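You operate a simulated robot arm through the tools that you are given. There is no shell and no other tool. Be economical: measure what you need, move in short steps, check, and stop when the job is done.

The job below is to be done with a simulated two-armed robot. You get a single attempt, and the scene is never put back.

JOB
Switch the heater key on, dim the lamp panel to two, set screens eleven and twelve to brightness two.

The check looks at the end state, three seconds after you hand in, the way a careful person would. Anything else that was tipped, shoved, dropped, spilled or broken makes it a failure.

ROBOT AND FRAMES
Two 6-joint arms with two-finger grippers on one trunk, on a base that drives. Base frame: it is fixed to the floor where the robot stands at the start and does not move with it; the origin is under the middle of the robot, x ahead of it, y to its left, z up. Lengths are in cm, angles in degrees, forces in N, time in s.
The left shoulder is at the start at [7, 17.6, 119], the right one opposite. With the tool pointing down near the work surface each hand reaches from about 44 to 78 cm from the robot's upright axis, wherever it stands, measured 20 degrees to its own side. Places, roughly: brightness knob of screen eleven [80, -30, 90]; brightness knob of screen twelve [80, -60, 90]; heater key [80, 0, 90]; lamp panel dimmer [80, -10, 80]; screen eleven [90, -30, 100]; screen twelve [90, -60, 100]. Payload 2.45 kg a hand.
The tool frame of a hand sits at the grasp point between the pads (the TCP): z along the fingers, y along the line on which they close. The tips reach 2.6 cm beyond it. Largest opening 9.6 cm; the body of the gripper starts 6.9 cm behind the TCP.
Orientation is that of the tool frame in the base frame, as a unit quaternion [x, y, z, w]. With the fingers straight down and closing along the base's y, the tool's x points along the base's -x, its y along +y and its z along -z.

CONTROLS
- The arms move only by the tool move_arm. It takes "left_targets", "right_targets" or both (then of equal length, played together; a hand with none holds still); each is one flat list of numbers, 7 for each row, row after row: the shift along the tool's x, y, z in cm, then the turn, a rotation vector about the tool's x, y, z in degrees, then the gripper command, from -1 (shut) to 1 (fully open), values between in proportion. In form: [tx, ty, tz, ax, ay, az, fingers, tx, ty, tz, ax, ay, az, fingers, ...]. A call has 1 to 20 rows; each row is the pose to reach, as a shift and turn from the pose commanded when the call began, along the tool's axes at that moment. Rows are played at 5 a second. More than 5 cm and 8.6 degrees between two rows, or a gripper value outside its range, and nothing of the call is played. A pose out of reach is approached as far as the arm can. The call stops where the force on the tool passes 60 N (or 10 N more than at its start, if that is more) or the arm is blocked; 0.2 s more then pass. The fingers move at their own pace and stop on an object; they squeeze with about 42 N. The grip force told is the motor's: it shows also when the fingers shut on nothing. Time passes only in rows, and 0.2 s behind the last, so rows that repeat a pose let the fingers close. The reply holds the time, the measured pose of the TCP, the force on the tool along the base axes, the opening and the grip force, in the units named above and with some noise, with the torque about the TCP (base axes, N m) and any sound that the robot's microphone picked up.
- Cameras (640 x 400 px; columns grow to the right, rows downward): "scene" is now at [12.3, -0.74, 151.13]; the picture's right is [-0.16, -0.99, 0.00], its down [-0.65, 0.10, -0.75] and it looks along [0.74, -0.12, -0.66] (base axes); focal length 269 px, centre (320, 200). "left" rides on the left gripper at [8.2, -0.3, -9.8] in its tool frame; the picture's right is [0.04, 1.00, 0.00], its down [-0.73, 0.03, -0.68] and it looks along [-0.68, 0.03, 0.73] (tool axes); focal length 256 px, centre (320, 200). "right" rides on the right gripper at [8.2, 0.3, -9.8] in its tool frame; the picture's right is [-0.04, 1.00, 0.00], its down [-0.73, -0.03, -0.68] and it looks along [-0.68, -0.03, 0.73] (tool axes); focal length 256 px, centre (320, 200). There is no depth. A picture from a camera that has moved, and an enlarged one, comes with that camera's place and axes in the base frame and with its lens. The place of the scene camera against the robot may be out by one fixed shift of up to 2.5 cm in any direction.
- grab_frame(camera): a new picture of that camera. It takes no simulated time.
- slide_trunk(by): slides the trunk up (or, below 0, down) by that many cm; the arms and the scene camera ride with it, the base frame stays. It gives what a move gives, with no picture.
- base_move(legs): drives the robot by 1 to 6 legs, each [ahead, left, turn to the left] in cm, cm and degrees, along the robot's own axes; the way and the turn of a leg run together, so that a leg with both is an arc; at most 150 cm and 180 degrees a leg. The arms and the cameras ride along, it lands a little off, and it stops where it bumps. It gives what a move gives.
- head_to(pan, tilt): turns the head with the scene camera to pan (to the left, within 86 degrees either way) and tilt (down, from -29 to 69), counted from straight ahead of the robot. It gives what a move gives.
- close_up(camera, box): a new picture of the part [left, top, right, bottom] of that camera's present view, enlarged. It takes no simulated time.
- finish_job(): hands the job in; it is judged then, once.

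Work in short steps. Places have to be worked out from the pictures, the camera data and where the tool is seen: move nearer, look again, correct. Check each grasp and each placing, and mend what went wrong. You have 120 turns and 92 pictures in all, those below and enlarged ones among them. Open the grippers and draw the arms clear of the work before you hand the job in, unless the task says otherwise; then end with one line.

The tools are called after ">>>" as name(argument=value, ...) on one line, values as JSON. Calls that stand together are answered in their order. move_arm: Moves the arms, as the interface text tells. Its arguments: {"type":"object","properties":{"left_targets":{"type":"array"},"right_targets":{"type":"array"}},"required":[]} The other tools are called the same way: slide_trunk (by) slides the trunk up or down; base_move (legs) drives the base; head_to (pan, tilt) turns the head that bears the scene camera; grab_frame (camera) takes a picture; close_up (camera, box) takes an enlarged picture of a part of a camera's view; finish_job () hands the job in.

At the start:

```text
time: 0.0
left_tcp_pos: [63.56, 11.27, 114.74]
left_ee_rot: [0.0, 1.0, 0.001, 0.001]
left_ft_force: [0.3, -0.6, -0.8]
left_moment: [0.03, -0.01, 0.01]
left_finger_gap: 9.58
left_grip_force: 0.1
right_tcp_pos: [52.13, -37.27, 112.81]
right_ee_rot: [0.0, 1.0, 0.0, 0.0]
right_ft_force: [0.1, -0.6, 0.8]
right_moment: [-0.01, -0.01, 0.02]
right_finger_gap: 9.58
right_grip_force: 0.1
trunk travel left (down, up): [-67.5, 16.5]
robot x, y, heading: [0.16, 0.14, 0.2]
head pan, tilt: [-9.1, 41.2]
```

scene: 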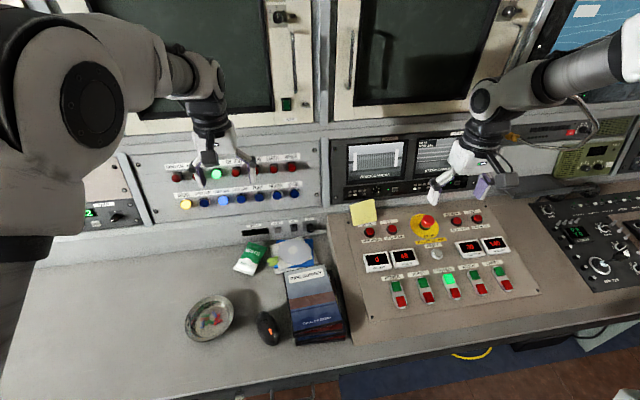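
right: 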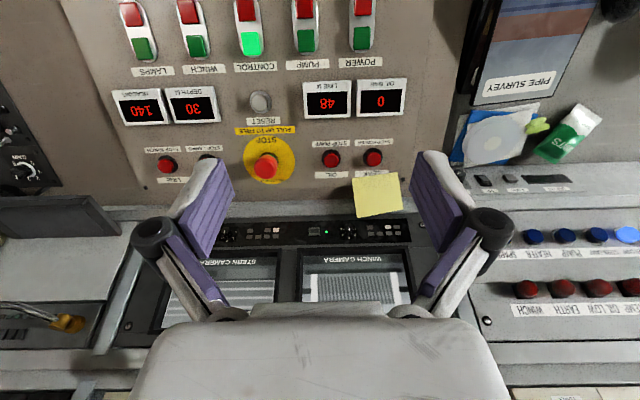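
left: 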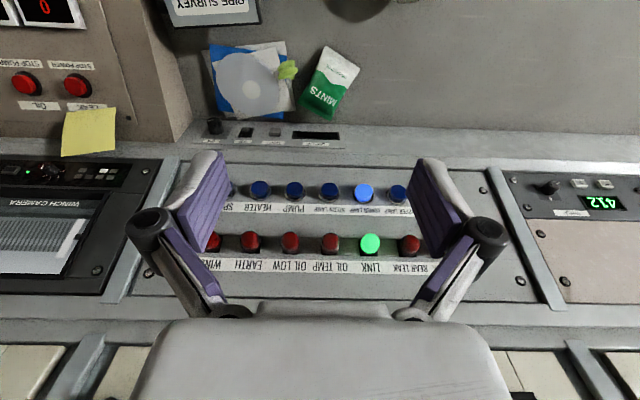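

I see a button panel with a HEATER key, a small strip with a dimmer knob below it, and two small screens. I take enlarged pictures to read the labels.

>>> close_up(camera="scene", box=[140, 140, 330, 260])

>>> close_up(camera="scene", box=[320, 120, 520, 245])

>>> close_up(camera="left", box=[190, 110, 430, 260])

>>> close_up(camera="right", box=[140, 200, 430, 380])

```text
3.33 times, centred on (235, 200) of scene
camera zoom: at [12.3, -0.74, 151.13], right [-0.16, -0.99, 0.0], down [-0.65, 0.1, -0.75], along [0.74, -0.12, -0.66], focal length 896 px, centre (603, 200)
```

zoom: 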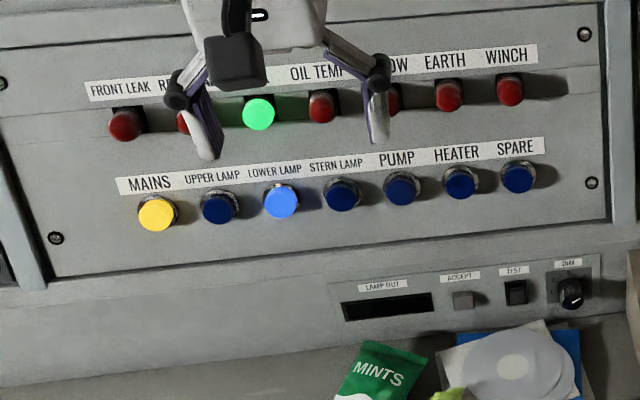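

```text
3.20 times, centred on (420, 182) of scene
camera zoom: at [12.3, -0.74, 151.13], right [-0.16, -0.99, 0.0], down [-0.65, 0.1, -0.75], along [0.74, -0.12, -0.66], focal length 860 px, centre (0, 256)
```

zoom: 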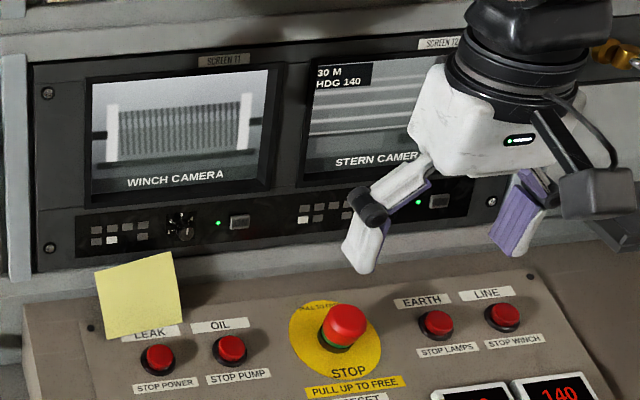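

```text
2.67 times, centred on (310, 185) of left
camera zoom: at [55.28, 10.96, 124.47], right [-0.04, 1.0, 0.0], down [0.73, 0.03, 0.68], along [0.68, 0.03, -0.73], focal length 683 px, centre (347, 240)
```

zoom: 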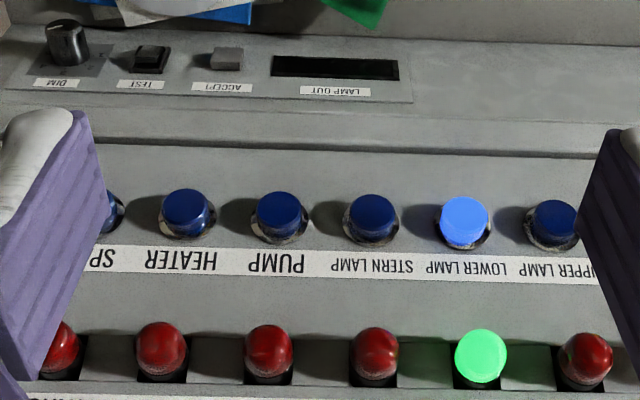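

```text
2.21 times, centred on (285, 290) of right
camera zoom: at [44.05, -36.86, 122.54], right [0.04, 1.0, 0.0], down [0.73, -0.03, 0.68], along [0.68, -0.03, -0.73], focal length 565 px, centre (397, 1)
```

zoom: 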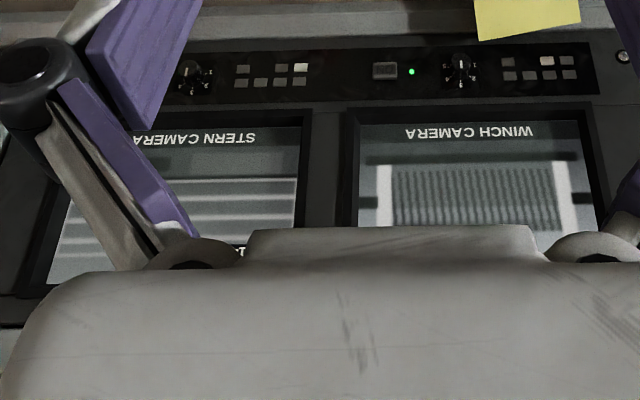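

Heater key is about [82, 2.5, 93], DIM about [79, -8, 79], the screen knobs about [82.5, -33, 90] and [82, -57, 90]. I bring both hand cameras nearer: left to the dimmer, right to the screen-11 knob.

>>> move_arm(left_targets=[-0.5, -2.7, 3.3, 0, 0, 0, 1, -1, -5.4, 6.7, 0, 0, 0, 1, -1.5, -8.1, 10, 0, 0, 0, 1, -2, -10.8, 13.4, 0, 0, 0, 1, -2.5, -13.5, 16.8, 0, 0, 0, 1, -3, -16.2, 20.1, 0, 0, 0, 1, -3.4, -19, 23.5, 0, 0, 0, 1], right_targets=[-2.8, 0.7, 1.7, 0, 0, 0, 1, -5.6, 1.4, 3.4, 0, 0, 0, 1, -8.4, 2.1, 5.2, 0, 0, 0, 1, -11.2, 2.8, 6.9, 0, 0, 0, 1, -14, 3.5, 8.6, 0, 0, 0, 1, -16.8, 4.2, 10.4, 0, 0, 0, 1, -19.6, 4.9, 12.1, 0, 0, 0, 1])

>>> grab_frame(camera="left")

>>> grab_frame(camera="right")

```text
time: 1.6
left_tcp_pos: [69.8, -2.56, 90.46]
left_ee_rot: [-0.001, 1.0, -0.001, -0.002]
left_ft_force: [0.4, -0.3, 0.2]
left_moment: [-0.02, 0.04, 0.0]
left_finger_gap: 9.62
left_grip_force: 0.1
left hand out of reach, approached as far as the arm can: row 4, 5, 6, 7
right_tcp_pos: [72.01, -32.25, 100.58]
right_ee_rot: [0.0, 1.0, 0.0, -0.002]
right_ft_force: [-0.1, 1.0, 0.3]
right_moment: [0.01, 0.03, 0.0]
right_finger_gap: 9.6
right_grip_force: 0.1
trunk travel left (down, up): [-67.5, 16.5]
robot x, y, heading: [0.26, 0.04, 0.2]
head pan, tilt: [-9.1, 41.2]
```

```text
84 pictures are left
camera left: at [61.72, -2.98, 100.26], right [-0.04, 1.0, 0.0], down [0.74, 0.03, 0.68], along [0.67, 0.03, -0.74], focal length 256 px, centre (320, 200)
```

left: 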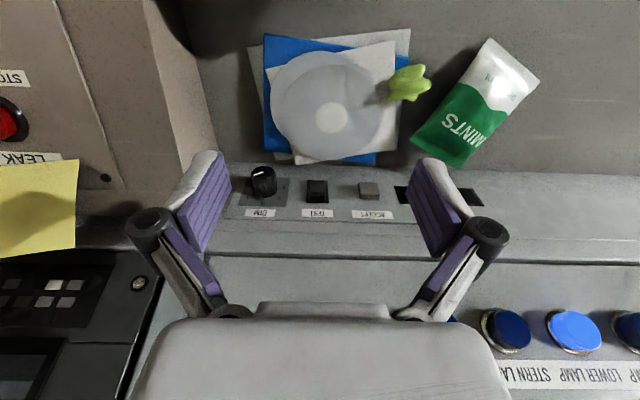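

```text
83 pictures are left
camera right: at [63.95, -32.03, 110.23], right [0.04, 1.0, 0.0], down [0.74, -0.03, 0.68], along [0.68, -0.03, -0.74], focal length 256 px, centre (320, 200)
```

right: 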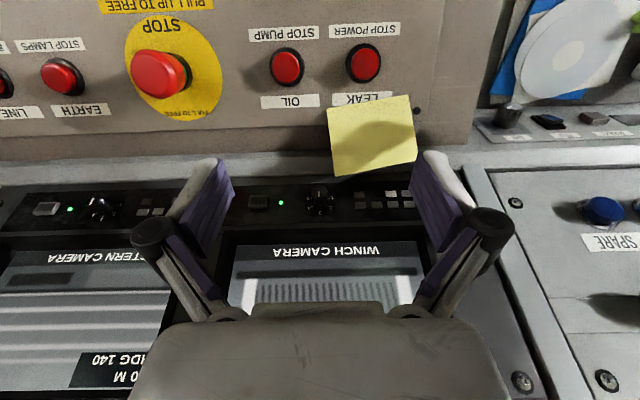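

>>> close_up(camera="left", box=[220, 155, 320, 225])

>>> close_up(camera="right", box=[240, 170, 430, 260])

>>> close_up(camera="right", box=[20, 180, 180, 270])

```text
5.71 times, centred on (270, 190) of left
camera zoom: at [61.72, -2.98, 100.26], right [-0.04, 1.0, 0.0], down [0.74, 0.03, 0.68], along [0.67, 0.03, -0.74], focal length 1463 px, centre (606, 257)
```

zoom: 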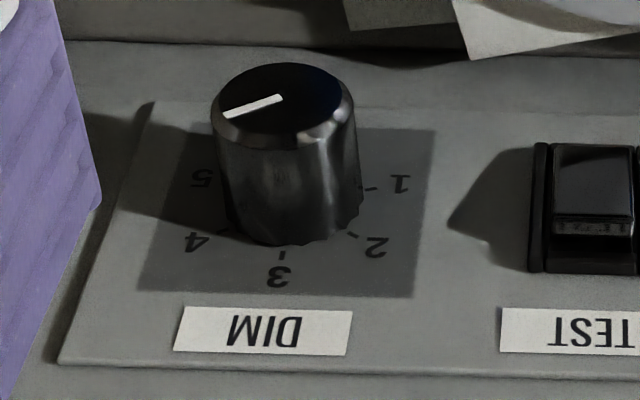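

```text
3.37 times, centred on (335, 215) of right
camera zoom: at [63.95, -32.03, 110.23], right [0.04, 1.0, 0.0], down [0.74, -0.03, 0.68], along [0.68, -0.03, -0.74], focal length 862 px, centre (270, 150)
```

zoom: 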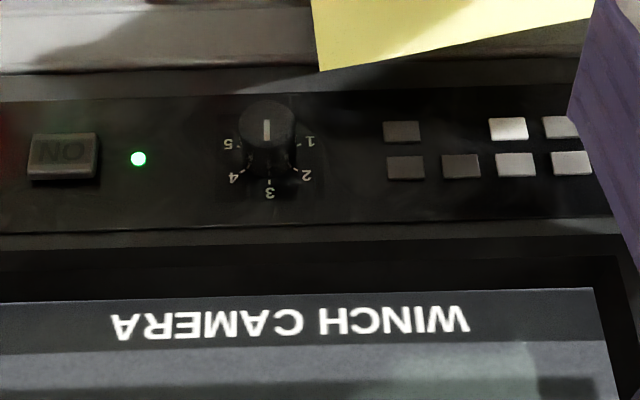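

```text
4.00 times, centred on (100, 225) of right
camera zoom: at [63.95, -32.03, 110.23], right [0.04, 1.0, 0.0], down [0.74, -0.03, 0.68], along [0.68, -0.03, -0.74], focal length 1024 px, centre (1200, 100)
```

zoom: 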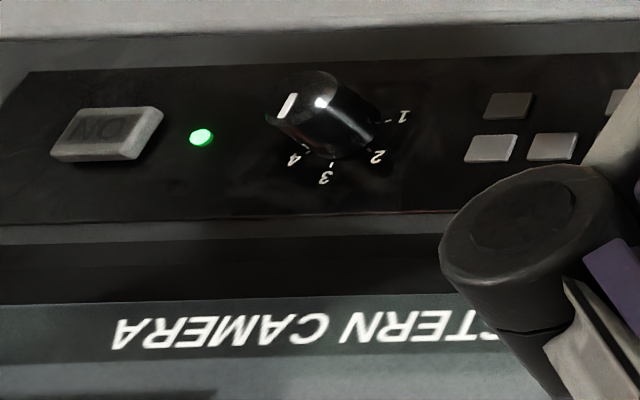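

DIM reads about 5, screen 11 about 3, screen 12 about 4–5; scale 1–5 with 3 at the top. I pitch both hands 45° to look at the panels level and get the face tilts.

>>> move_arm(left_targets=[0.3, 0.3, 0, 0, -7.5, 0, 1, 0.6, 0.5, 0, 0, -15, 0, 1, 1, 0.8, 0, 0, -22.5, 0, 1, 1.4, 1, -0.2, 0, -30, 0, 1, 1.7, 1.2, -0.4, 0, -37.5, 0, 1, 2, 1.5, -0.5, 0, -45, 0, 1], right_targets=[0.5, -1.3, 0.6, 0, -7.5, 0, 1, 1, -2.6, 1.2, 0, -15, 0, 1, 1.3, -3.9, 1.8, 0, -22.5, 0, 1, 1.6, -5.2, 2.4, 0, -30, 0, 1, 1.8, -6.5, 3, 0, -37.5, 0, 1, 2, -7.75, 3.6, 0, -45, 0, 1])

>>> grab_frame(camera="left")

>>> grab_frame(camera="right")

>>> grab_frame(camera="scene")

```text
time: 3.0
left_tcp_pos: [82.18, -2.8, 89.05]
left_ee_rot: [0.0, 0.932, 0.001, 0.362]
left_ft_force: [-20.4, 0.2, 6.1]
left_moment: [-0.02, -0.1, 0.33]
left_finger_gap: 9.67
left_grip_force: 10.1
left hand out of reach, approached as far as the arm can: row 1, 2, 3, 4, 5, 6
right_tcp_pos: [69.77, -40.13, 97.01]
right_ee_rot: [0.0, 0.924, 0.001, 0.384]
right_ft_force: [0.7, -0.4, -0.4]
right_moment: [-0.02, 0.08, -0.01]
right_finger_gap: 9.59
right_grip_force: 0.1
trunk travel left (down, up): [-67.5, 16.5]
robot x, y, heading: [-0.11, -0.07, -0.1]
head pan, tilt: [-9.1, 41.2]
heard: click
```

```text
79 pictures are left
camera left: at [69.52, -3.07, 90.72], right [-0.03, 1.0, -0.03], down [0.09, 0.03, 1.0], along [1.0, 0.03, -0.09], focal length 256 px, centre (320, 200)
```

left: 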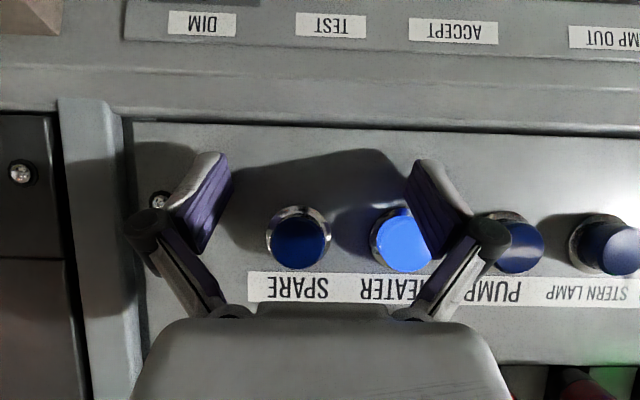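

```text
78 pictures are left
camera right: at [57.02, -39.73, 98.18], right [0.03, 1.0, 0.03], down [0.04, -0.03, 1.0], along [1.0, -0.03, -0.04], focal length 256 px, centre (320, 200)
```

right: 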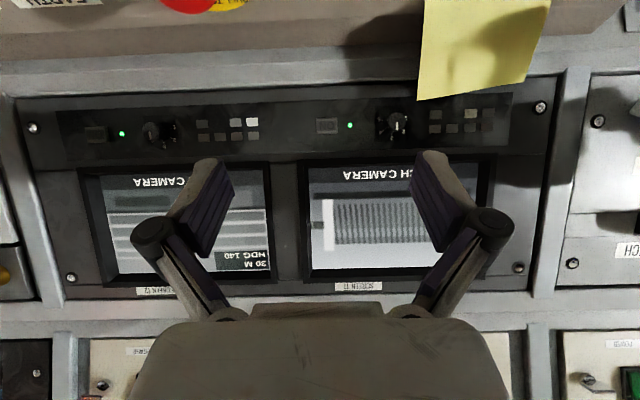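

```text
77 pictures are left
camera scene: at [12.24, -0.89, 151.15], right [-0.16, -0.99, 0.0], down [-0.65, 0.1, -0.75], along [0.74, -0.12, -0.66], focal length 269 px, centre (320, 200)
```

scene: 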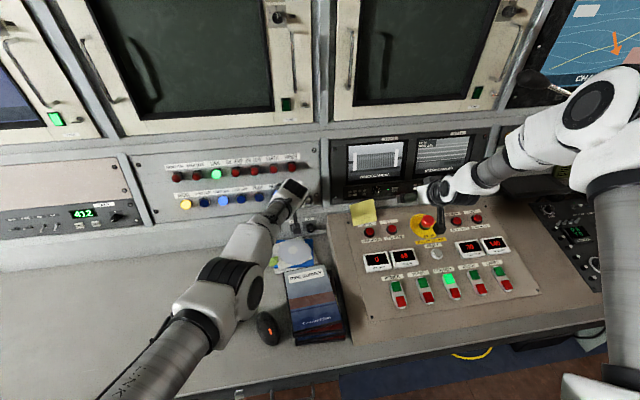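

The left arm could not hold the pitched pose and swung forward; its finger pressed the HEATER key, which clicked and is now lit. I drive the base straight back 12 cm so the hand leaves the panel without sweeping sideways.

>>> base_move(legs=[[-12, 0, 0]])

>>> grab_frame(camera="left")

>>> grab_frame(camera="scene")

```text
time: 4.2
left_tcp_pos: [70.34, -2.5, 88.98]
left_ee_rot: [0.0, 0.933, 0.001, 0.36]
left_ft_force: [0.2, 0.1, 0.0]
left_moment: [0.03, 0.02, -0.01]
left_finger_gap: 9.57
left_grip_force: 0.1
right_tcp_pos: [57.84, -40.04, 97.02]
right_ee_rot: [-0.001, 0.924, 0.001, 0.382]
right_ft_force: [-1.0, 0.0, 0.4]
right_moment: [0.0, -0.02, 0.01]
right_finger_gap: 9.58
right_grip_force: 0.1
trunk travel left (down, up): [-67.5, 16.5]
robot x, y, heading: [-11.95, -0.12, -0.3]
head pan, tilt: [-9.1, 41.2]
```

```text
76 pictures are left
camera left: at [57.68, -2.87, 90.65], right [-0.03, 1.0, -0.03], down [0.09, 0.03, 1.0], along [1.0, 0.03, -0.09], focal length 256 px, centre (320, 200)
```

left: 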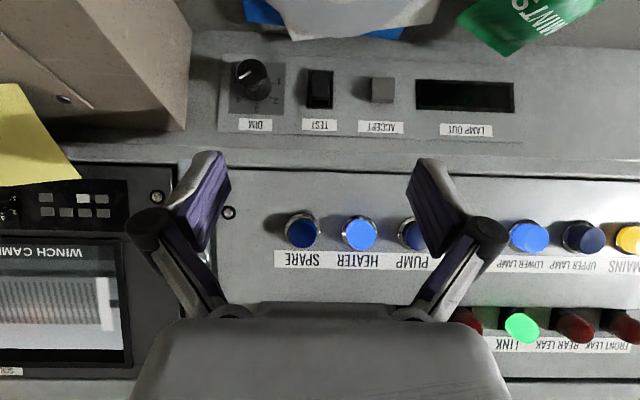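

```text
75 pictures are left
camera scene: at [0.36, -0.76, 151.12], right [-0.16, -0.99, 0.0], down [-0.65, 0.1, -0.75], along [0.74, -0.12, -0.66], focal length 269 px, centre (320, 200)
```

scene: 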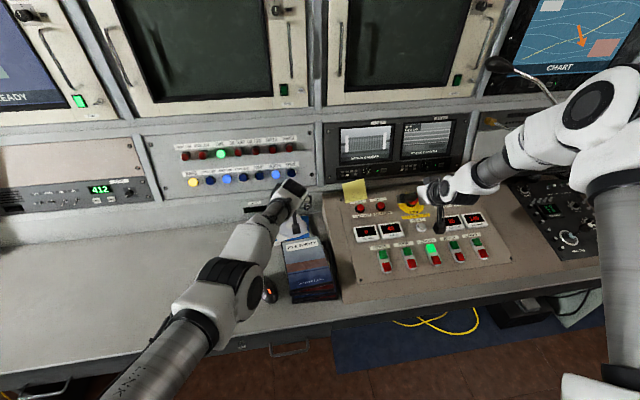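

The heater key is lit and the other keys look unchanged; the left hand is free. Zoom on the dimmer and on the two screen knobs for scale and face tilt.

>>> close_up(camera="left", box=[210, 45, 350, 140])

>>> grab_frame(camera="right")

>>> close_up(camera="right", box=[190, 120, 410, 200])

```text
4.21 times, centred on (280, 92) of left
camera zoom: at [57.68, -2.87, 90.65], right [-0.03, 1.0, -0.03], down [0.09, 0.03, 1.0], along [1.0, 0.03, -0.09], focal length 1078 px, centre (488, 653)
```

zoom: 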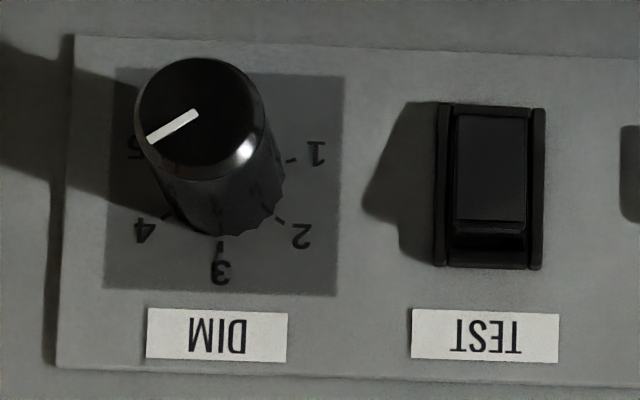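

```text
73 pictures are left
camera right: at [45.09, -39.67, 98.2], right [0.03, 1.0, 0.03], down [0.04, -0.03, 1.0], along [1.0, -0.03, -0.04], focal length 256 px, centre (320, 200)
```

right: 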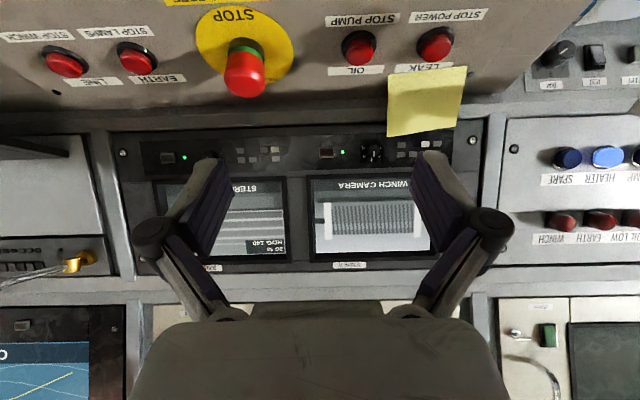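

```text
2.91 times, centred on (300, 160) of right
camera zoom: at [45.09, -39.67, 98.2], right [0.03, 1.0, 0.03], down [0.04, -0.03, 1.0], along [1.0, -0.03, -0.04], focal length 745 px, centre (378, 316)
```

zoom: 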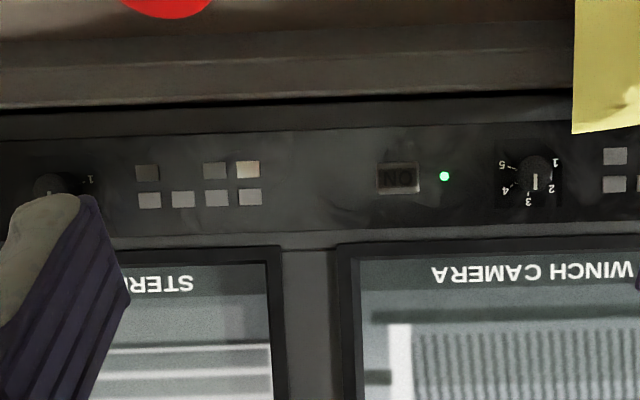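

Triangulating from the hand cameras: DIM cap centre ≈ [77.8, -8.15, 78.55], Ø2.4, on a vertical face, pointer ≈4.3; screen‑11 knob cap ≈ [81.2, -32.9, 90.15], screen‑12 knob near y −56. I'll raise the trunk and drive to the right to y ≈ −33 so the left arm suits DIM and the right one suits knob 12.

>>> slide_trunk(by=12)

>>> base_move(legs=[[-6, 0, 0], [0, -33, 0]])

>>> grab_frame(camera="scene")

```text
time: 5.7
left_tcp_pos: [70.36, -2.47, 100.9]
left_ee_rot: [0.0, 0.933, 0.001, 0.361]
left_ft_force: [0.2, 0.0, -0.4]
left_moment: [0.02, -0.04, -0.02]
left_finger_gap: 9.59
left_grip_force: 0.0
right_tcp_pos: [57.8, -39.96, 109.1]
right_ee_rot: [0.0, 0.924, 0.001, 0.382]
right_ft_force: [0.7, -0.8, 0.1]
right_moment: [0.0, 0.0, 0.0]
right_finger_gap: 9.6
right_grip_force: 0.1
trunk travel left (down, up): [-79.5, 4.5]
robot x, y, heading: [-12.0, -0.19, -0.3]
head pan, tilt: [-9.1, 41.2]
```

```text
time: 8.5
left_tcp_pos: [64.38, -35.01, 100.87]
left_ee_rot: [-0.001, 0.933, 0.001, 0.361]
left_ft_force: [0.3, 0.8, 0.2]
left_moment: [-0.06, -0.02, 0.0]
left_finger_gap: 9.62
left_grip_force: 0.1
right_tcp_pos: [51.87, -72.59, 109.19]
right_ee_rot: [-0.002, 0.924, 0.0, 0.383]
right_ft_force: [0.1, -0.8, -0.4]
right_moment: [-0.01, 0.03, -0.03]
right_finger_gap: 9.59
right_grip_force: 0.1
trunk travel left (down, up): [-79.5, 4.5]
robot x, y, heading: [-17.94, -33.3, 0.2]
head pan, tilt: [-9.1, 41.2]
```

```text
71 pictures are left
camera scene: at [-5.64, -33.43, 163.12], right [-0.15, -0.99, 0.0], down [-0.65, 0.1, -0.75], along [0.74, -0.12, -0.66], focal length 269 px, centre (320, 200)
```

scene: 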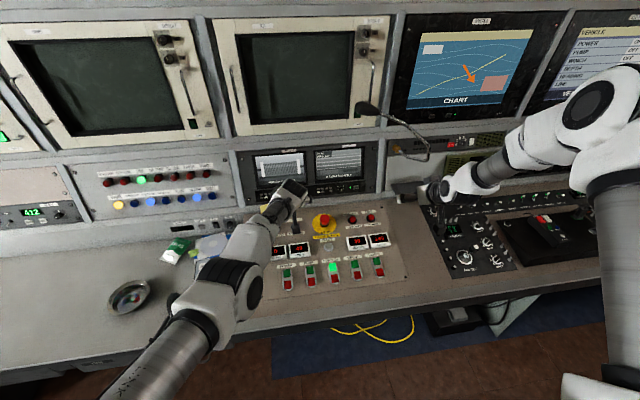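

The base is where I want it. I move the left hand 25 cm to the left over the beige panel towards DIM and watch how the arm follows.

>>> move_arm(left_targets=[0, 4, 0, 0, 0, 0, 1, 0, 8, 0, 0, 0, 0, 1, 0, 12, 0, 0, 0, 0, 1, 0, 16, 0, 0, 0, 0, 1, 0, 20, 0, 0, 0, 0, 1, 0, 25, 0, 0, 0, 0, 1])

```text
time: 9.9
left_tcp_pos: [69.74, -10.09, 99.78]
left_ee_rot: [-0.001, 0.933, 0.001, 0.361]
left_ft_force: [0.0, 0.5, 0.1]
left_moment: [0.04, 0.0, -0.01]
left_finger_gap: 9.59
left_grip_force: 0.1
left hand out of reach, approached as far as the arm can: row 1, 2, 3, 4, 5, 6
right_tcp_pos: [51.85, -72.41, 109.25]
right_ee_rot: [-0.002, 0.924, 0.0, 0.383]
right_ft_force: [0.1, 0.2, -0.5]
right_moment: [-0.01, 0.01, 0.0]
right_finger_gap: 9.58
right_grip_force: 0.1
trunk travel left (down, up): [-79.5, 4.5]
robot x, y, heading: [-17.59, -32.64, 0.2]
head pan, tilt: [-9.1, 41.2]
```

The left arm is stretched in a poor configuration. I draw it back and return it to tool-down, to get a normal posture.

>>> move_arm(left_targets=[1.4, 0, -2.1, 0, 5, 0, 1, 2.8, 0, -4.2, 0, 10, 0, 1, 4.3, 0, -6.4, 0, 16, 0, 1, 5.7, 0, -8.5, 0, 21, 0, 1, 7.2, 0, -10.6, 0, 27, 0, 1, 8.6, 0, -12.8, 0, 32, 0, 1, 10, 0, -15, 0, 38, 0, 1, 11.5, 0, -17.1, 0, 43, 0, 1])

>>> grab_frame(camera="scene")

```text
time: 11.7
left_tcp_pos: [57.63, -10.42, 105.78]
left_ee_rot: [-0.002, 1.0, 0.001, 0.003]
left_ft_force: [-0.3, 0.2, 0.1]
left_moment: [-0.01, -0.04, -0.02]
left_finger_gap: 9.59
left_grip_force: 0.0
left hand out of reach, approached as far as the arm can: row 1, 2, 3, 4, 5, 6, 7, 8
right_tcp_pos: [51.84, -72.54, 109.07]
right_ee_rot: [-0.001, 0.924, 0.0, 0.383]
right_ft_force: [-0.8, 0.6, 0.8]
right_moment: [0.04, -0.02, 0.01]
right_finger_gap: 9.6
right_grip_force: 0.0
trunk travel left (down, up): [-79.5, 4.5]
robot x, y, heading: [-18.14, -32.52, 0.5]
head pan, tilt: [-9.1, 41.2]
```

```text
70 pictures are left
camera scene: at [-5.69, -33.56, 163.13], right [-0.15, -0.99, 0.0], down [-0.65, 0.1, -0.75], along [0.74, -0.12, -0.66], focal length 269 px, centre (320, 200)
```

scene: 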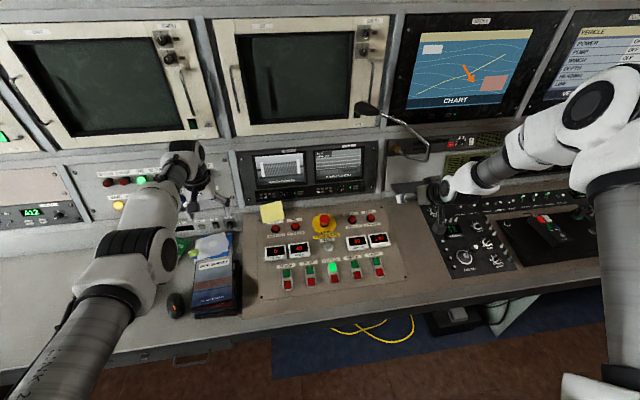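

The arm is still stretched; I retract the left hand 18 cm more towards the robot.

>>> move_arm(left_targets=[3, 0, 0, 0, 0, 0, 1, 6, 0, 0, 0, 0, 0, 1, 9, 0, 0, 0, 0, 0, 1, 12, 0, 0, 0, 0, 0, 1, 15, 0, 0, 0, 0, 0, 1, 18, 0, 0, 0, 0, 0, 1])

>>> grab_frame(camera="scene")

```text
time: 13.1
left_tcp_pos: [57.23, -10.42, 105.84]
left_ee_rot: [-0.002, 1.0, 0.001, -0.007]
left_ft_force: [0.3, 0.9, -0.6]
left_moment: [0.01, -0.01, 0.01]
left_finger_gap: 9.6
left_grip_force: 0.1
left hand out of reach, approached as far as the arm can: row 1, 2, 3, 4, 5, 6
right_tcp_pos: [51.74, -72.57, 109.09]
right_ee_rot: [-0.001, 0.924, 0.0, 0.382]
right_ft_force: [-0.1, 0.2, 0.1]
right_moment: [0.03, 0.01, -0.02]
right_finger_gap: 9.58
right_grip_force: 0.1
trunk travel left (down, up): [-79.5, 4.5]
robot x, y, heading: [-17.9, -32.89, -0.0]
head pan, tilt: [-9.1, 41.2]
```

```text
69 pictures are left
camera scene: at [-5.67, -33.55, 163.12], right [-0.15, -0.99, 0.0], down [-0.65, 0.1, -0.75], along [0.74, -0.12, -0.66], focal length 269 px, centre (320, 200)
```

scene: 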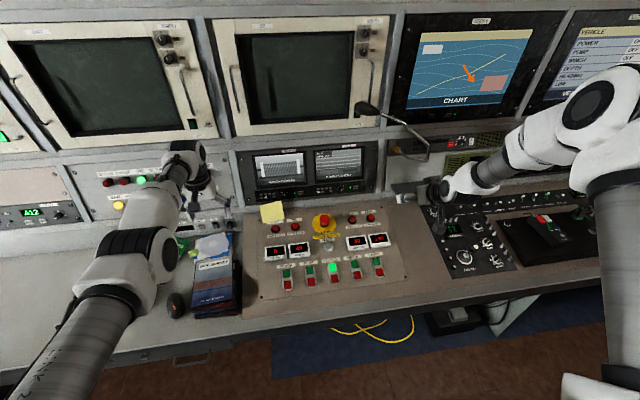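

The arm seems caught at a straight-elbow singularity. I try a sideways and upward target to unbend it.

>>> move_arm(left_targets=[0, 3, -3, 0, 0, 0, 1, 0, 6, -6, 0, 0, 0, 1, 0, 9, -9, 0, 0, 0, 1, 2, 12, -12, 0, 0, 0, 1, 5, 14, -14, 0, 0, 0, 1, 8, 16, -15, 0, 0, 0, 1, 11, 17, -15, 0, 0, 0, 1])

>>> grab_frame(camera="scene")

```text
time: 14.7
left_tcp_pos: [55.94, 3.36, 119.45]
left_ee_rot: [-0.003, 1.0, 0.0, -0.007]
left_ft_force: [-0.5, -0.1, 0.7]
left_moment: [0.0, 0.01, 0.01]
left_finger_gap: 9.59
left_grip_force: 0.1
left hand out of reach, approached as far as the arm can: row 1, 2, 3, 4, 5, 6, 7
right_tcp_pos: [51.75, -72.52, 109.14]
right_ee_rot: [-0.002, 0.924, 0.001, 0.383]
right_ft_force: [-0.6, 0.4, -0.4]
right_moment: [0.0, 0.0, 0.0]
right_finger_gap: 9.57
right_grip_force: 0.1
trunk travel left (down, up): [-79.5, 4.5]
robot x, y, heading: [-18.08, -33.13, 0.3]
head pan, tilt: [-9.1, 41.2]
```

```text
68 pictures are left
camera scene: at [-5.73, -33.48, 163.13], right [-0.15, -0.99, 0.0], down [-0.65, 0.1, -0.75], along [0.74, -0.12, -0.66], focal length 269 px, centre (320, 200)
```

scene: 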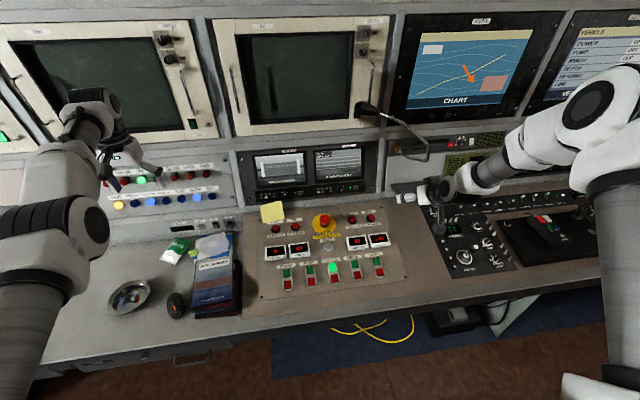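

The left arm still stays stretched, though it follows tangential motion. I swing it out to the left around its shoulder, out of the way, which may also free it.

>>> move_arm(left_targets=[1, 4, 0, 0, 0, 0, 1, 2.5, 8, 0, 0, 0, 0, 1, 4.5, 12, 0, 0, 0, 0, 1, 7, 16, 0, 0, 0, 0, 1, 9.8, 20, 0, 0, 0, 0, 1, 13, 23.5, 0, 0, 0, 0, 1, 16.5, 27, 0, 0, 0, 0, 1, 20, 30, 0, 0, 0, 0, 1, 24, 32, 0, 0, 0, 0, 1, 28, 34, 0, 0, 0, 0, 1])

>>> head_to(pan=30, tilt=41)

>>> grab_frame(camera="scene")

```text
time: 16.9
left_tcp_pos: [42.34, 33.47, 122.34]
left_ee_rot: [-0.003, 1.0, 0.0, -0.007]
left_ft_force: [-0.4, 0.6, 0.9]
left_moment: [-0.01, -0.01, -0.01]
left_finger_gap: 9.58
left_grip_force: 0.0
left hand out of reach, approached as far as the arm can: row 1, 2, 3, 4, 5, 6, 7, 8, 9, 10
right_tcp_pos: [51.72, -72.46, 109.16]
right_ee_rot: [-0.002, 0.924, 0.001, 0.382]
right_ft_force: [-0.4, -0.8, 0.4]
right_moment: [-0.02, 0.03, -0.01]
right_finger_gap: 9.58
right_grip_force: 0.1
trunk travel left (down, up): [-79.5, 4.5]
robot x, y, heading: [-17.92, -32.74, 0.1]
head pan, tilt: [-9.1, 41.2]
```

```text
time: 17.9
left_tcp_pos: [42.32, 33.49, 122.35]
left_ee_rot: [-0.003, 1.0, -0.001, -0.007]
left_ft_force: [-0.6, -0.4, 0.7]
left_moment: [0.02, -0.03, -0.01]
left_finger_gap: 9.57
left_grip_force: 0.1
right_tcp_pos: [51.91, -72.65, 109.14]
right_ee_rot: [-0.001, 0.924, 0.0, 0.383]
right_ft_force: [-0.1, 0.7, -0.4]
right_moment: [0.0, 0.05, 0.01]
right_finger_gap: 9.6
right_grip_force: 0.0
trunk travel left (down, up): [-79.5, 4.5]
robot x, y, heading: [-17.71, -33.03, 0.4]
head pan, tilt: [30.0, 41.0]
```

```text
67 pictures are left
camera scene: at [-6.71, -27.99, 163.16], right [0.5, -0.86, 0.0], down [-0.57, -0.33, -0.75], along [0.65, 0.38, -0.66], focal length 269 px, centre (320, 200)
```

scene: 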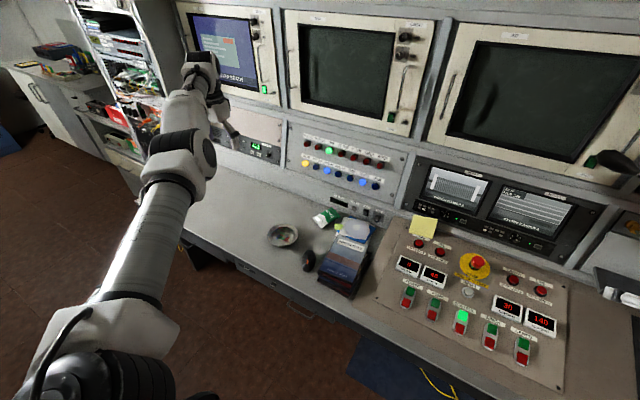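

The arm is indeed straight. Moving down should bend the elbow in its natural direction, so I command the left hand down 16 cm, then inwards.

>>> move_arm(left_targets=[0, 0, 4, 0, 0, 0, 1, 0, 0, 8, 0, 0, 0, 1, 0, 0, 12, 0, 0, 0, 1, 0, 0, 16, 0, 0, 0, 1, 3, -3, 16, 0, 0, 0, 1, 6, -6, 16, 0, 0, 0, 1, 9, -9, 16, 0, 0, 0, 1, 12, -12, 16, 0, 0, 0, 1])

```text
time: 19.7
left_tcp_pos: [43.1, 34.07, 106.36]
left_ee_rot: [-0.003, 1.0, 0.001, -0.006]
left_ft_force: [0.0, 0.3, 0.0]
left_moment: [0.03, 0.03, 0.01]
left_finger_gap: 9.62
left_grip_force: 0.0
left hand out of reach, approached as far as the arm can: row 1, 2, 3, 4, 5, 6, 7, 8
right_tcp_pos: [51.96, -72.58, 109.15]
right_ee_rot: [-0.002, 0.924, 0.001, 0.383]
right_ft_force: [-0.4, 0.1, 0.1]
right_moment: [-0.01, -0.01, 0.04]
right_finger_gap: 9.62
right_grip_force: 0.0
trunk travel left (down, up): [-79.5, 4.5]
robot x, y, heading: [-17.81, -32.85, 0.2]
head pan, tilt: [30.0, 41.0]
```

No bend. One more try: tilting the fingers back towards the robot while drawing in.

>>> move_arm(left_targets=[2, -1, 0, 0, 8, 0, 1, 4, -2, 0, 0, 16, 0, 1, 6, -3, 0, 0, 24, 0, 1, 8, -4, 0, 0, 32, 0, 1, 10, -5, 0, 0, 40, 0, 1, 13, -6, 0, 0, 40, 0, 1, 16, -7, 0, 0, 40, 0, 1, 19, -8, 0, 0, 40, 0, 1])

>>> grab_frame(camera="scene")

```text
time: 21.5
left_tcp_pos: [32.81, 28.96, 106.59]
left_ee_rot: [-0.003, 0.938, 0.0, -0.348]
left_ft_force: [0.2, 0.7, 1.0]
left_moment: [0.01, -0.02, 0.0]
left_finger_gap: 9.63
left_grip_force: 0.1
left hand out of reach, approached as far as the arm can: row 6, 7, 8
right_tcp_pos: [51.79, -72.65, 109.14]
right_ee_rot: [-0.001, 0.924, 0.0, 0.383]
right_ft_force: [0.3, -0.5, 0.7]
right_moment: [0.01, 0.0, -0.02]
right_finger_gap: 9.56
right_grip_force: 0.1
trunk travel left (down, up): [-79.5, 4.5]
robot x, y, heading: [-18.28, -32.5, 0.1]
head pan, tilt: [30.0, 41.0]
```

```text
66 pictures are left
camera scene: at [-6.69, -28.0, 163.16], right [0.5, -0.86, 0.0], down [-0.57, -0.33, -0.75], along [0.65, 0.38, -0.66], focal length 269 px, centre (320, 200)
```

scene: 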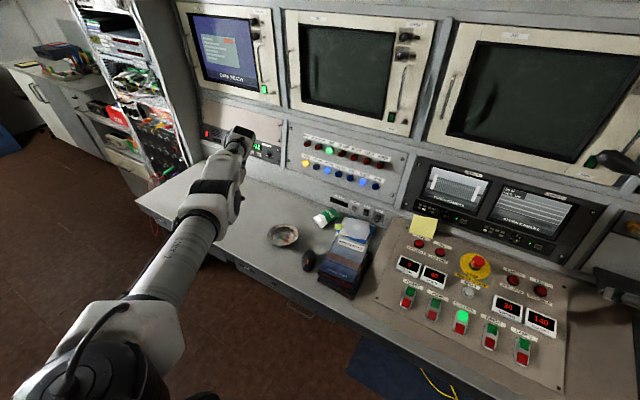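

The left arm can't be bent usefully; it is parked clear on the left, so I'll work with the right hand. I move the right hand to y ≈ −56, pitch it to 50°, then drive forward 14 and lower the trunk 8 for a look at knob 12.

>>> move_arm(right_targets=[0, 4, 0, 0, -1, 0, 1, 0, 8, 0, 0, -3, 0, 1, 0, 12, 0, 0, -4, 0, 1, 0, 16, 0, 0, -5, 0, 1])

>>> base_move(legs=[[14, 0, 0]])

>>> slide_trunk(by=-8)

>>> grab_frame(camera="right")

```text
time: 22.5
left_tcp_pos: [32.94, 29.16, 106.47]
left_ee_rot: [-0.002, 0.938, -0.002, -0.348]
left_ft_force: [-0.3, 0.4, 0.1]
left_moment: [-0.01, 0.0, 0.04]
left_finger_gap: 9.61
left_grip_force: 0.1
right_tcp_pos: [51.89, -56.32, 109.23]
right_ee_rot: [-0.002, 0.906, -0.001, 0.423]
right_ft_force: [-0.7, 0.4, 0.0]
right_moment: [-0.03, 0.01, -0.03]
right_finger_gap: 9.58
right_grip_force: 0.0
trunk travel left (down, up): [-79.5, 4.5]
robot x, y, heading: [-18.29, -32.79, 0.4]
head pan, tilt: [30.0, 41.0]
```

```text
time: 23.9
left_tcp_pos: [46.76, 28.97, 106.81]
left_ee_rot: [-0.002, 0.938, 0.0, -0.347]
left_ft_force: [-0.1, 0.3, -0.3]
left_moment: [-0.01, -0.03, 0.0]
left_finger_gap: 9.59
left_grip_force: 0.1
right_tcp_pos: [65.57, -56.6, 109.17]
right_ee_rot: [-0.001, 0.906, 0.001, 0.424]
right_ft_force: [-0.6, 0.2, 1.0]
right_moment: [-0.04, 0.0, 0.0]
right_finger_gap: 9.59
right_grip_force: 0.1
trunk travel left (down, up): [-79.5, 4.5]
robot x, y, heading: [-3.92, -32.81, 0.3]
head pan, tilt: [30.0, 41.0]
```

```text
time: 25.0
left_tcp_pos: [46.91, 29.01, 98.64]
left_ee_rot: [-0.003, 0.938, -0.001, -0.348]
left_ft_force: [0.2, 0.2, -0.1]
left_moment: [0.0, 0.04, 0.05]
left_finger_gap: 9.59
left_grip_force: 0.2
right_tcp_pos: [65.6, -56.63, 101.16]
right_ee_rot: [-0.001, 0.906, 0.001, 0.422]
right_ft_force: [-0.3, 0.1, 0.2]
right_moment: [0.04, -0.03, -0.01]
right_finger_gap: 9.58
right_grip_force: 0.1
trunk travel left (down, up): [-71.5, 12.5]
robot x, y, heading: [-3.86, -33.01, -0.1]
head pan, tilt: [30.0, 41.0]
```

```text
65 pictures are left
camera right: at [53.0, -56.35, 101.12], right [0.02, 1.0, 0.03], down [-0.05, -0.03, 1.0], along [1.0, -0.02, 0.05], focal length 256 px, centre (320, 200)
```

right: 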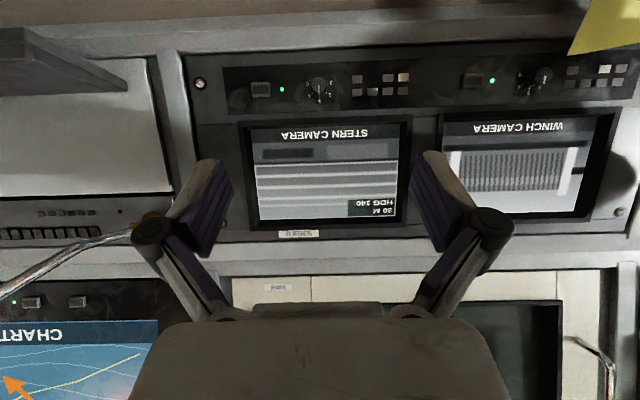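

>>> close_up(camera="right", box=[240, 50, 420, 130])

>>> close_up(camera="right", box=[450, 40, 640, 130])

```text
3.56 times, centred on (330, 90) of right
camera zoom: at [53.0, -56.35, 101.12], right [0.02, 1.0, 0.03], down [-0.05, -0.03, 1.0], along [1.0, -0.02, 0.05], focal length 910 px, centre (284, 591)
```

zoom: 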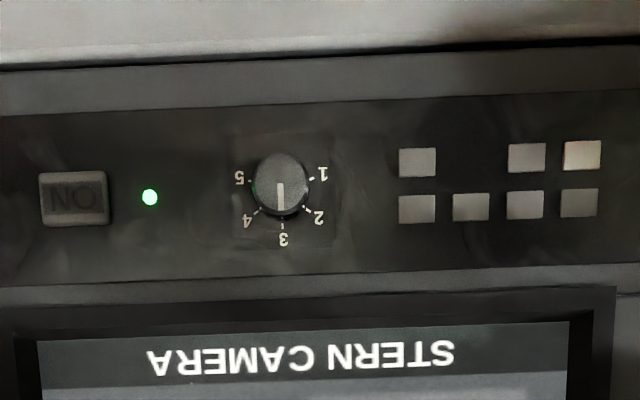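

```text
3.37 times, centred on (545, 85) of right
camera zoom: at [53.0, -56.35, 101.12], right [0.02, 1.0, 0.03], down [-0.05, -0.03, 1.0], along [1.0, -0.02, 0.05], focal length 862 px, centre (-438, 587)
```

zoom: 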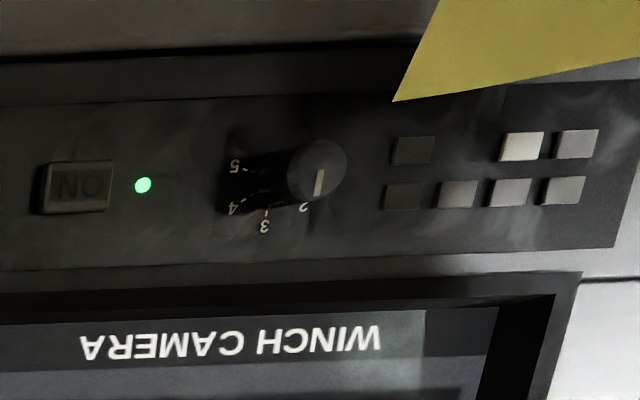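

Both screen knobs point at 3. Knob‑12 cap centre ≈ [81.2, −56.65, 90.1], axis tilted ~14° up, ~1.9 cm tall. I drive 6 cm forward, then do a pre-grasp in front of knob 12.

>>> base_move(legs=[[6, 0, 0]])

```text
time: 26.0
left_tcp_pos: [52.63, 28.93, 98.82]
left_ee_rot: [-0.001, 0.938, 0.001, -0.346]
left_ft_force: [-1.0, 0.1, -0.3]
left_moment: [0.02, -0.02, 0.0]
left_finger_gap: 9.64
left_grip_force: 0.2
right_tcp_pos: [71.66, -56.61, 101.27]
right_ee_rot: [-0.001, 0.906, 0.0, 0.423]
right_ft_force: [0.1, -0.3, 0.3]
right_moment: [-0.01, -0.02, -0.04]
right_finger_gap: 9.62
right_grip_force: 0.1
trunk travel left (down, up): [-71.5, 12.5]
robot x, y, heading: [2.42, -32.82, 0.0]
head pan, tilt: [30.0, 41.0]
```

Moving to the pre-grasp: 5 cm short along the tool, rolled 25° clockwise, fingers opened to about 3.6 cm.

>>> move_arm(right_targets=[0.6, 0, 2.1, -2.7, 0, 5.6, -0.25, 1.1, -0.1, 4.1, -5.5, 0, 11.2, -0.25, 1.7, -0.2, 6.2, -8.2, 0, 16.9, -0.25, 2.3, -0.3, 8.28, -10.95, 0, 22.5, -0.25, 2.3, -0.3, 8.28, -10.95, 0, 22.5, -0.25])

>>> grab_frame(camera="right")

```text
time: 27.2
left_tcp_pos: [52.95, 29.07, 98.68]
left_ee_rot: [-0.002, 0.937, 0.0, -0.348]
left_ft_force: [0.2, 1.2, -0.2]
left_moment: [-0.02, 0.03, -0.01]
left_finger_gap: 9.6
left_grip_force: 0.1
right_tcp_pos: [76.4, -56.88, 93.97]
right_ee_rot: [0.136, 0.885, 0.17, 0.412]
right_ft_force: [-1.0, 0.9, -0.1]
right_moment: [0.0, 0.0, -0.01]
right_finger_gap: 3.6
right_grip_force: 0.0
trunk travel left (down, up): [-71.5, 12.5]
robot x, y, heading: [1.78, -33.07, 0.2]
head pan, tilt: [30.0, 41.0]
```

```text
62 pictures are left
camera right: at [63.92, -55.4, 94.4], right [0.13, 0.89, 0.44], down [-0.07, -0.43, 0.9], along [0.99, -0.14, 0.01], focal length 256 px, centre (320, 200)
```

right: 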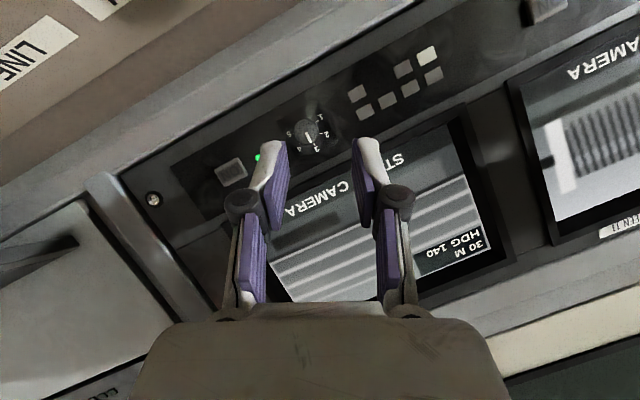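

The knob shows where predicted. In the tool frame I need a shift of (−0.5, −0.89, 4.85): first the lateral part, then in.

>>> move_arm(right_targets=[-0.5, -0.89, 0, 0, 0, 0, -0.25, -0.5, -0.89, 1.5, 0, 0, 0, -0.25, -0.5, -0.89, 3, 0, 0, 0, -0.25, -0.5, -0.89, 4, 0, 0, 0, -0.25])

>>> grab_frame(camera="right")

```text
time: 28.2
left_tcp_pos: [52.87, 28.99, 98.66]
left_ee_rot: [-0.002, 0.938, 0.0, -0.347]
left_ft_force: [0.1, 0.9, 0.5]
left_moment: [0.03, -0.02, 0.02]
left_finger_gap: 9.6
left_grip_force: 0.0
right_tcp_pos: [79.9, -57.18, 91.75]
right_ee_rot: [0.136, 0.885, 0.169, 0.412]
right_ft_force: [0.0, 0.4, -0.4]
right_moment: [-0.02, -0.01, 0.01]
right_finger_gap: 3.59
right_grip_force: 0.1
trunk travel left (down, up): [-71.5, 12.5]
robot x, y, heading: [1.86, -32.49, 0.1]
head pan, tilt: [30.0, 41.0]
```

```text
61 pictures are left
camera right: at [67.39, -55.6, 92.02], right [0.13, 0.89, 0.44], down [-0.07, -0.43, 0.9], along [0.99, -0.14, 0.01], focal length 256 px, centre (320, 200)
```

right: 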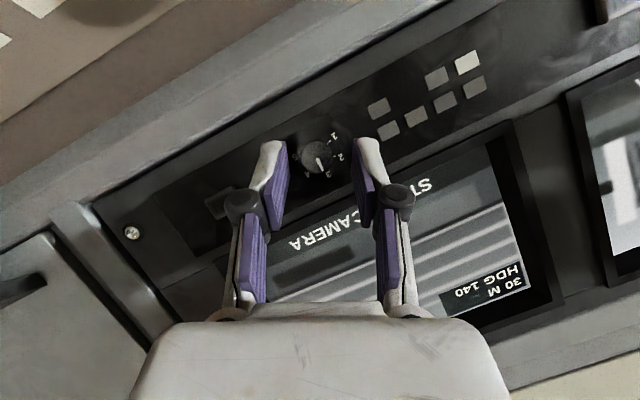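

The knob is centred between the fingers. I go the last 0.85 cm in and close.

>>> move_arm(right_targets=[0, 0, 0.45, 0, 0, 0, -0.25, 0, 0, 0.85, 0, 0, 0, -0.25, 0, 0, 0.85, 0, 0, 0, -0.6, 0, 0, 0.85, 0, 0, 0, -1, 0, 0, 0.85, 0, 0, 0, -1])

>>> grab_frame(camera="right")

```text
time: 29.4
left_tcp_pos: [53.09, 28.99, 98.63]
left_ee_rot: [-0.002, 0.937, 0.001, -0.348]
left_ft_force: [-0.1, -0.6, -0.1]
left_moment: [0.0, 0.0, -0.03]
left_finger_gap: 9.59
left_grip_force: 0.0
right_tcp_pos: [80.53, -57.18, 91.03]
right_ee_rot: [0.136, 0.886, 0.169, 0.411]
right_ft_force: [-1.4, -3.7, -4.2]
right_moment: [-0.12, -0.1, -0.29]
right_finger_gap: 1.78
right_grip_force: 43.3
trunk travel left (down, up): [-71.5, 12.5]
robot x, y, heading: [1.94, -32.75, 0.1]
head pan, tilt: [30.0, 41.0]
```

```text
60 pictures are left
camera right: at [67.93, -55.56, 91.47], right [0.13, 0.89, 0.44], down [-0.07, -0.43, 0.9], along [0.99, -0.15, 0.01], focal length 256 px, centre (320, 200)
```

right: 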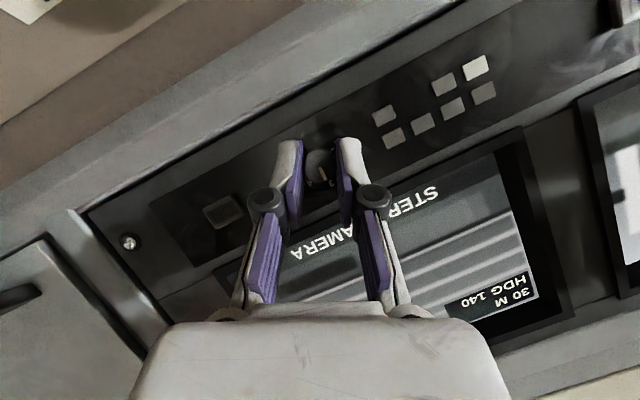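

Gripped (gap 1.78). Now I turn counter-clockwise by 52° about the knob's axis.

>>> move_arm(right_targets=[0.005, 0.09, 0, 3.29, 0, -6.74, -1, 0.02, 0.18, 0.01, 6.57, 0, -13.49, -1, 0.05, 0.27, 0.02, 9.86, 0, -20.23, -1, 0.08, 0.35, 0.04, 13.14, 0, -26.97, -1, 0.13, 0.43, 0.06, 16.43, 0, -33.71, -1, 0.19, 0.5, 0.09, 19.71, 0, -40.46, -1, 0.25, 0.56, 0.12, 23, 0, -47.2, -1])

>>> grab_frame(camera="right")

```text
time: 31.0
left_tcp_pos: [52.82, 29.06, 98.78]
left_ee_rot: [-0.002, 0.938, 0.001, -0.347]
left_ft_force: [0.5, 0.2, 0.2]
left_moment: [0.01, -0.02, -0.01]
left_finger_gap: 9.57
left_grip_force: 0.1
right_tcp_pos: [80.62, -56.42, 91.03]
right_ee_rot: [-0.151, 0.88, -0.184, 0.411]
right_ft_force: [-7.3, -2.1, -5.3]
right_moment: [-0.1, 0.15, -0.37]
right_finger_gap: 1.77
right_grip_force: 42.6
trunk travel left (down, up): [-71.5, 12.5]
robot x, y, heading: [2.09, -32.46, 0.2]
head pan, tilt: [30.0, 41.0]
```

```text
59 pictures are left
camera right: at [67.85, -57.56, 91.19], right [-0.09, 0.9, -0.42], down [-0.07, 0.42, 0.91], along [0.99, 0.11, 0.03], focal length 256 px, centre (320, 200)
```

right: 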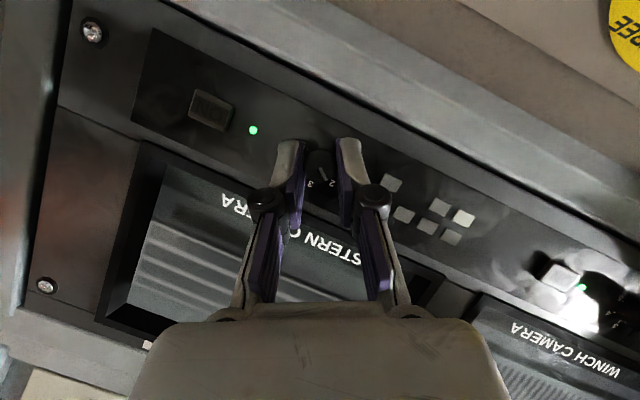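

>>> close_up(camera="right", box=[270, 130, 370, 195])

```text
6.15 times, centred on (320, 162) of right
camera zoom: at [67.85, -57.56, 91.19], right [-0.09, 0.9, -0.42], down [-0.07, 0.42, 0.91], along [0.99, 0.11, 0.03], focal length 1575 px, centre (320, 431)
```

zoom: 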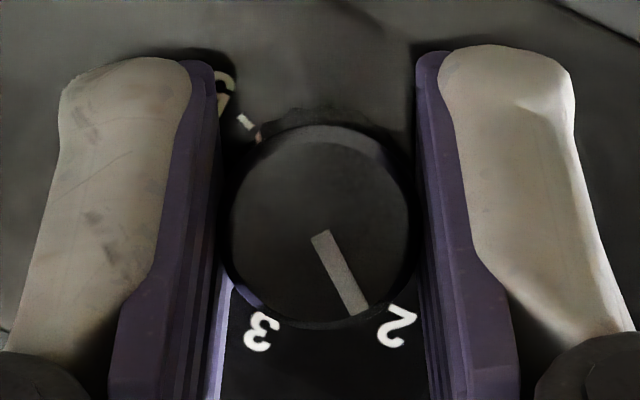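

The pointer has nearly reached 2 (about 4–5° short, spacing ≈55°). I turn 4.5° more.

>>> move_arm(right_targets=[-0.02, 0.05, -0.01, 1.97, 0, -4.05, -1, -0.02, 0.05, -0.01, 1.97, 0, -4.05, -1])

>>> close_up(camera="right", box=[270, 130, 370, 195])

```text
time: 31.6
left_tcp_pos: [52.87, 29.06, 98.67]
left_ee_rot: [-0.002, 0.938, 0.0, -0.347]
left_ft_force: [-0.1, -0.1, -0.2]
left_moment: [0.03, -0.01, 0.0]
left_finger_gap: 9.6
left_grip_force: 0.1
right_tcp_pos: [80.47, -56.45, 91.01]
right_ee_rot: [-0.175, 0.871, -0.213, 0.406]
right_ft_force: [-8.4, -2.9, -7.7]
right_moment: [0.0, 0.29, -0.19]
right_finger_gap: 1.79
right_grip_force: 43.4
trunk travel left (down, up): [-71.5, 12.5]
robot x, y, heading: [1.85, -32.85, 0.0]
head pan, tilt: [30.0, 41.0]
```

```text
6.15 times, centred on (320, 162) of right
camera zoom: at [67.87, -57.74, 91.27], right [-0.11, 0.87, -0.49], down [-0.08, 0.48, 0.87], along [0.99, 0.13, 0.02], focal length 1575 px, centre (320, 431)
```

zoom: 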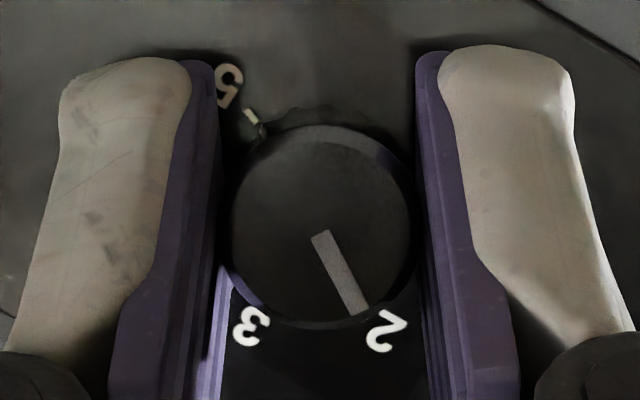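

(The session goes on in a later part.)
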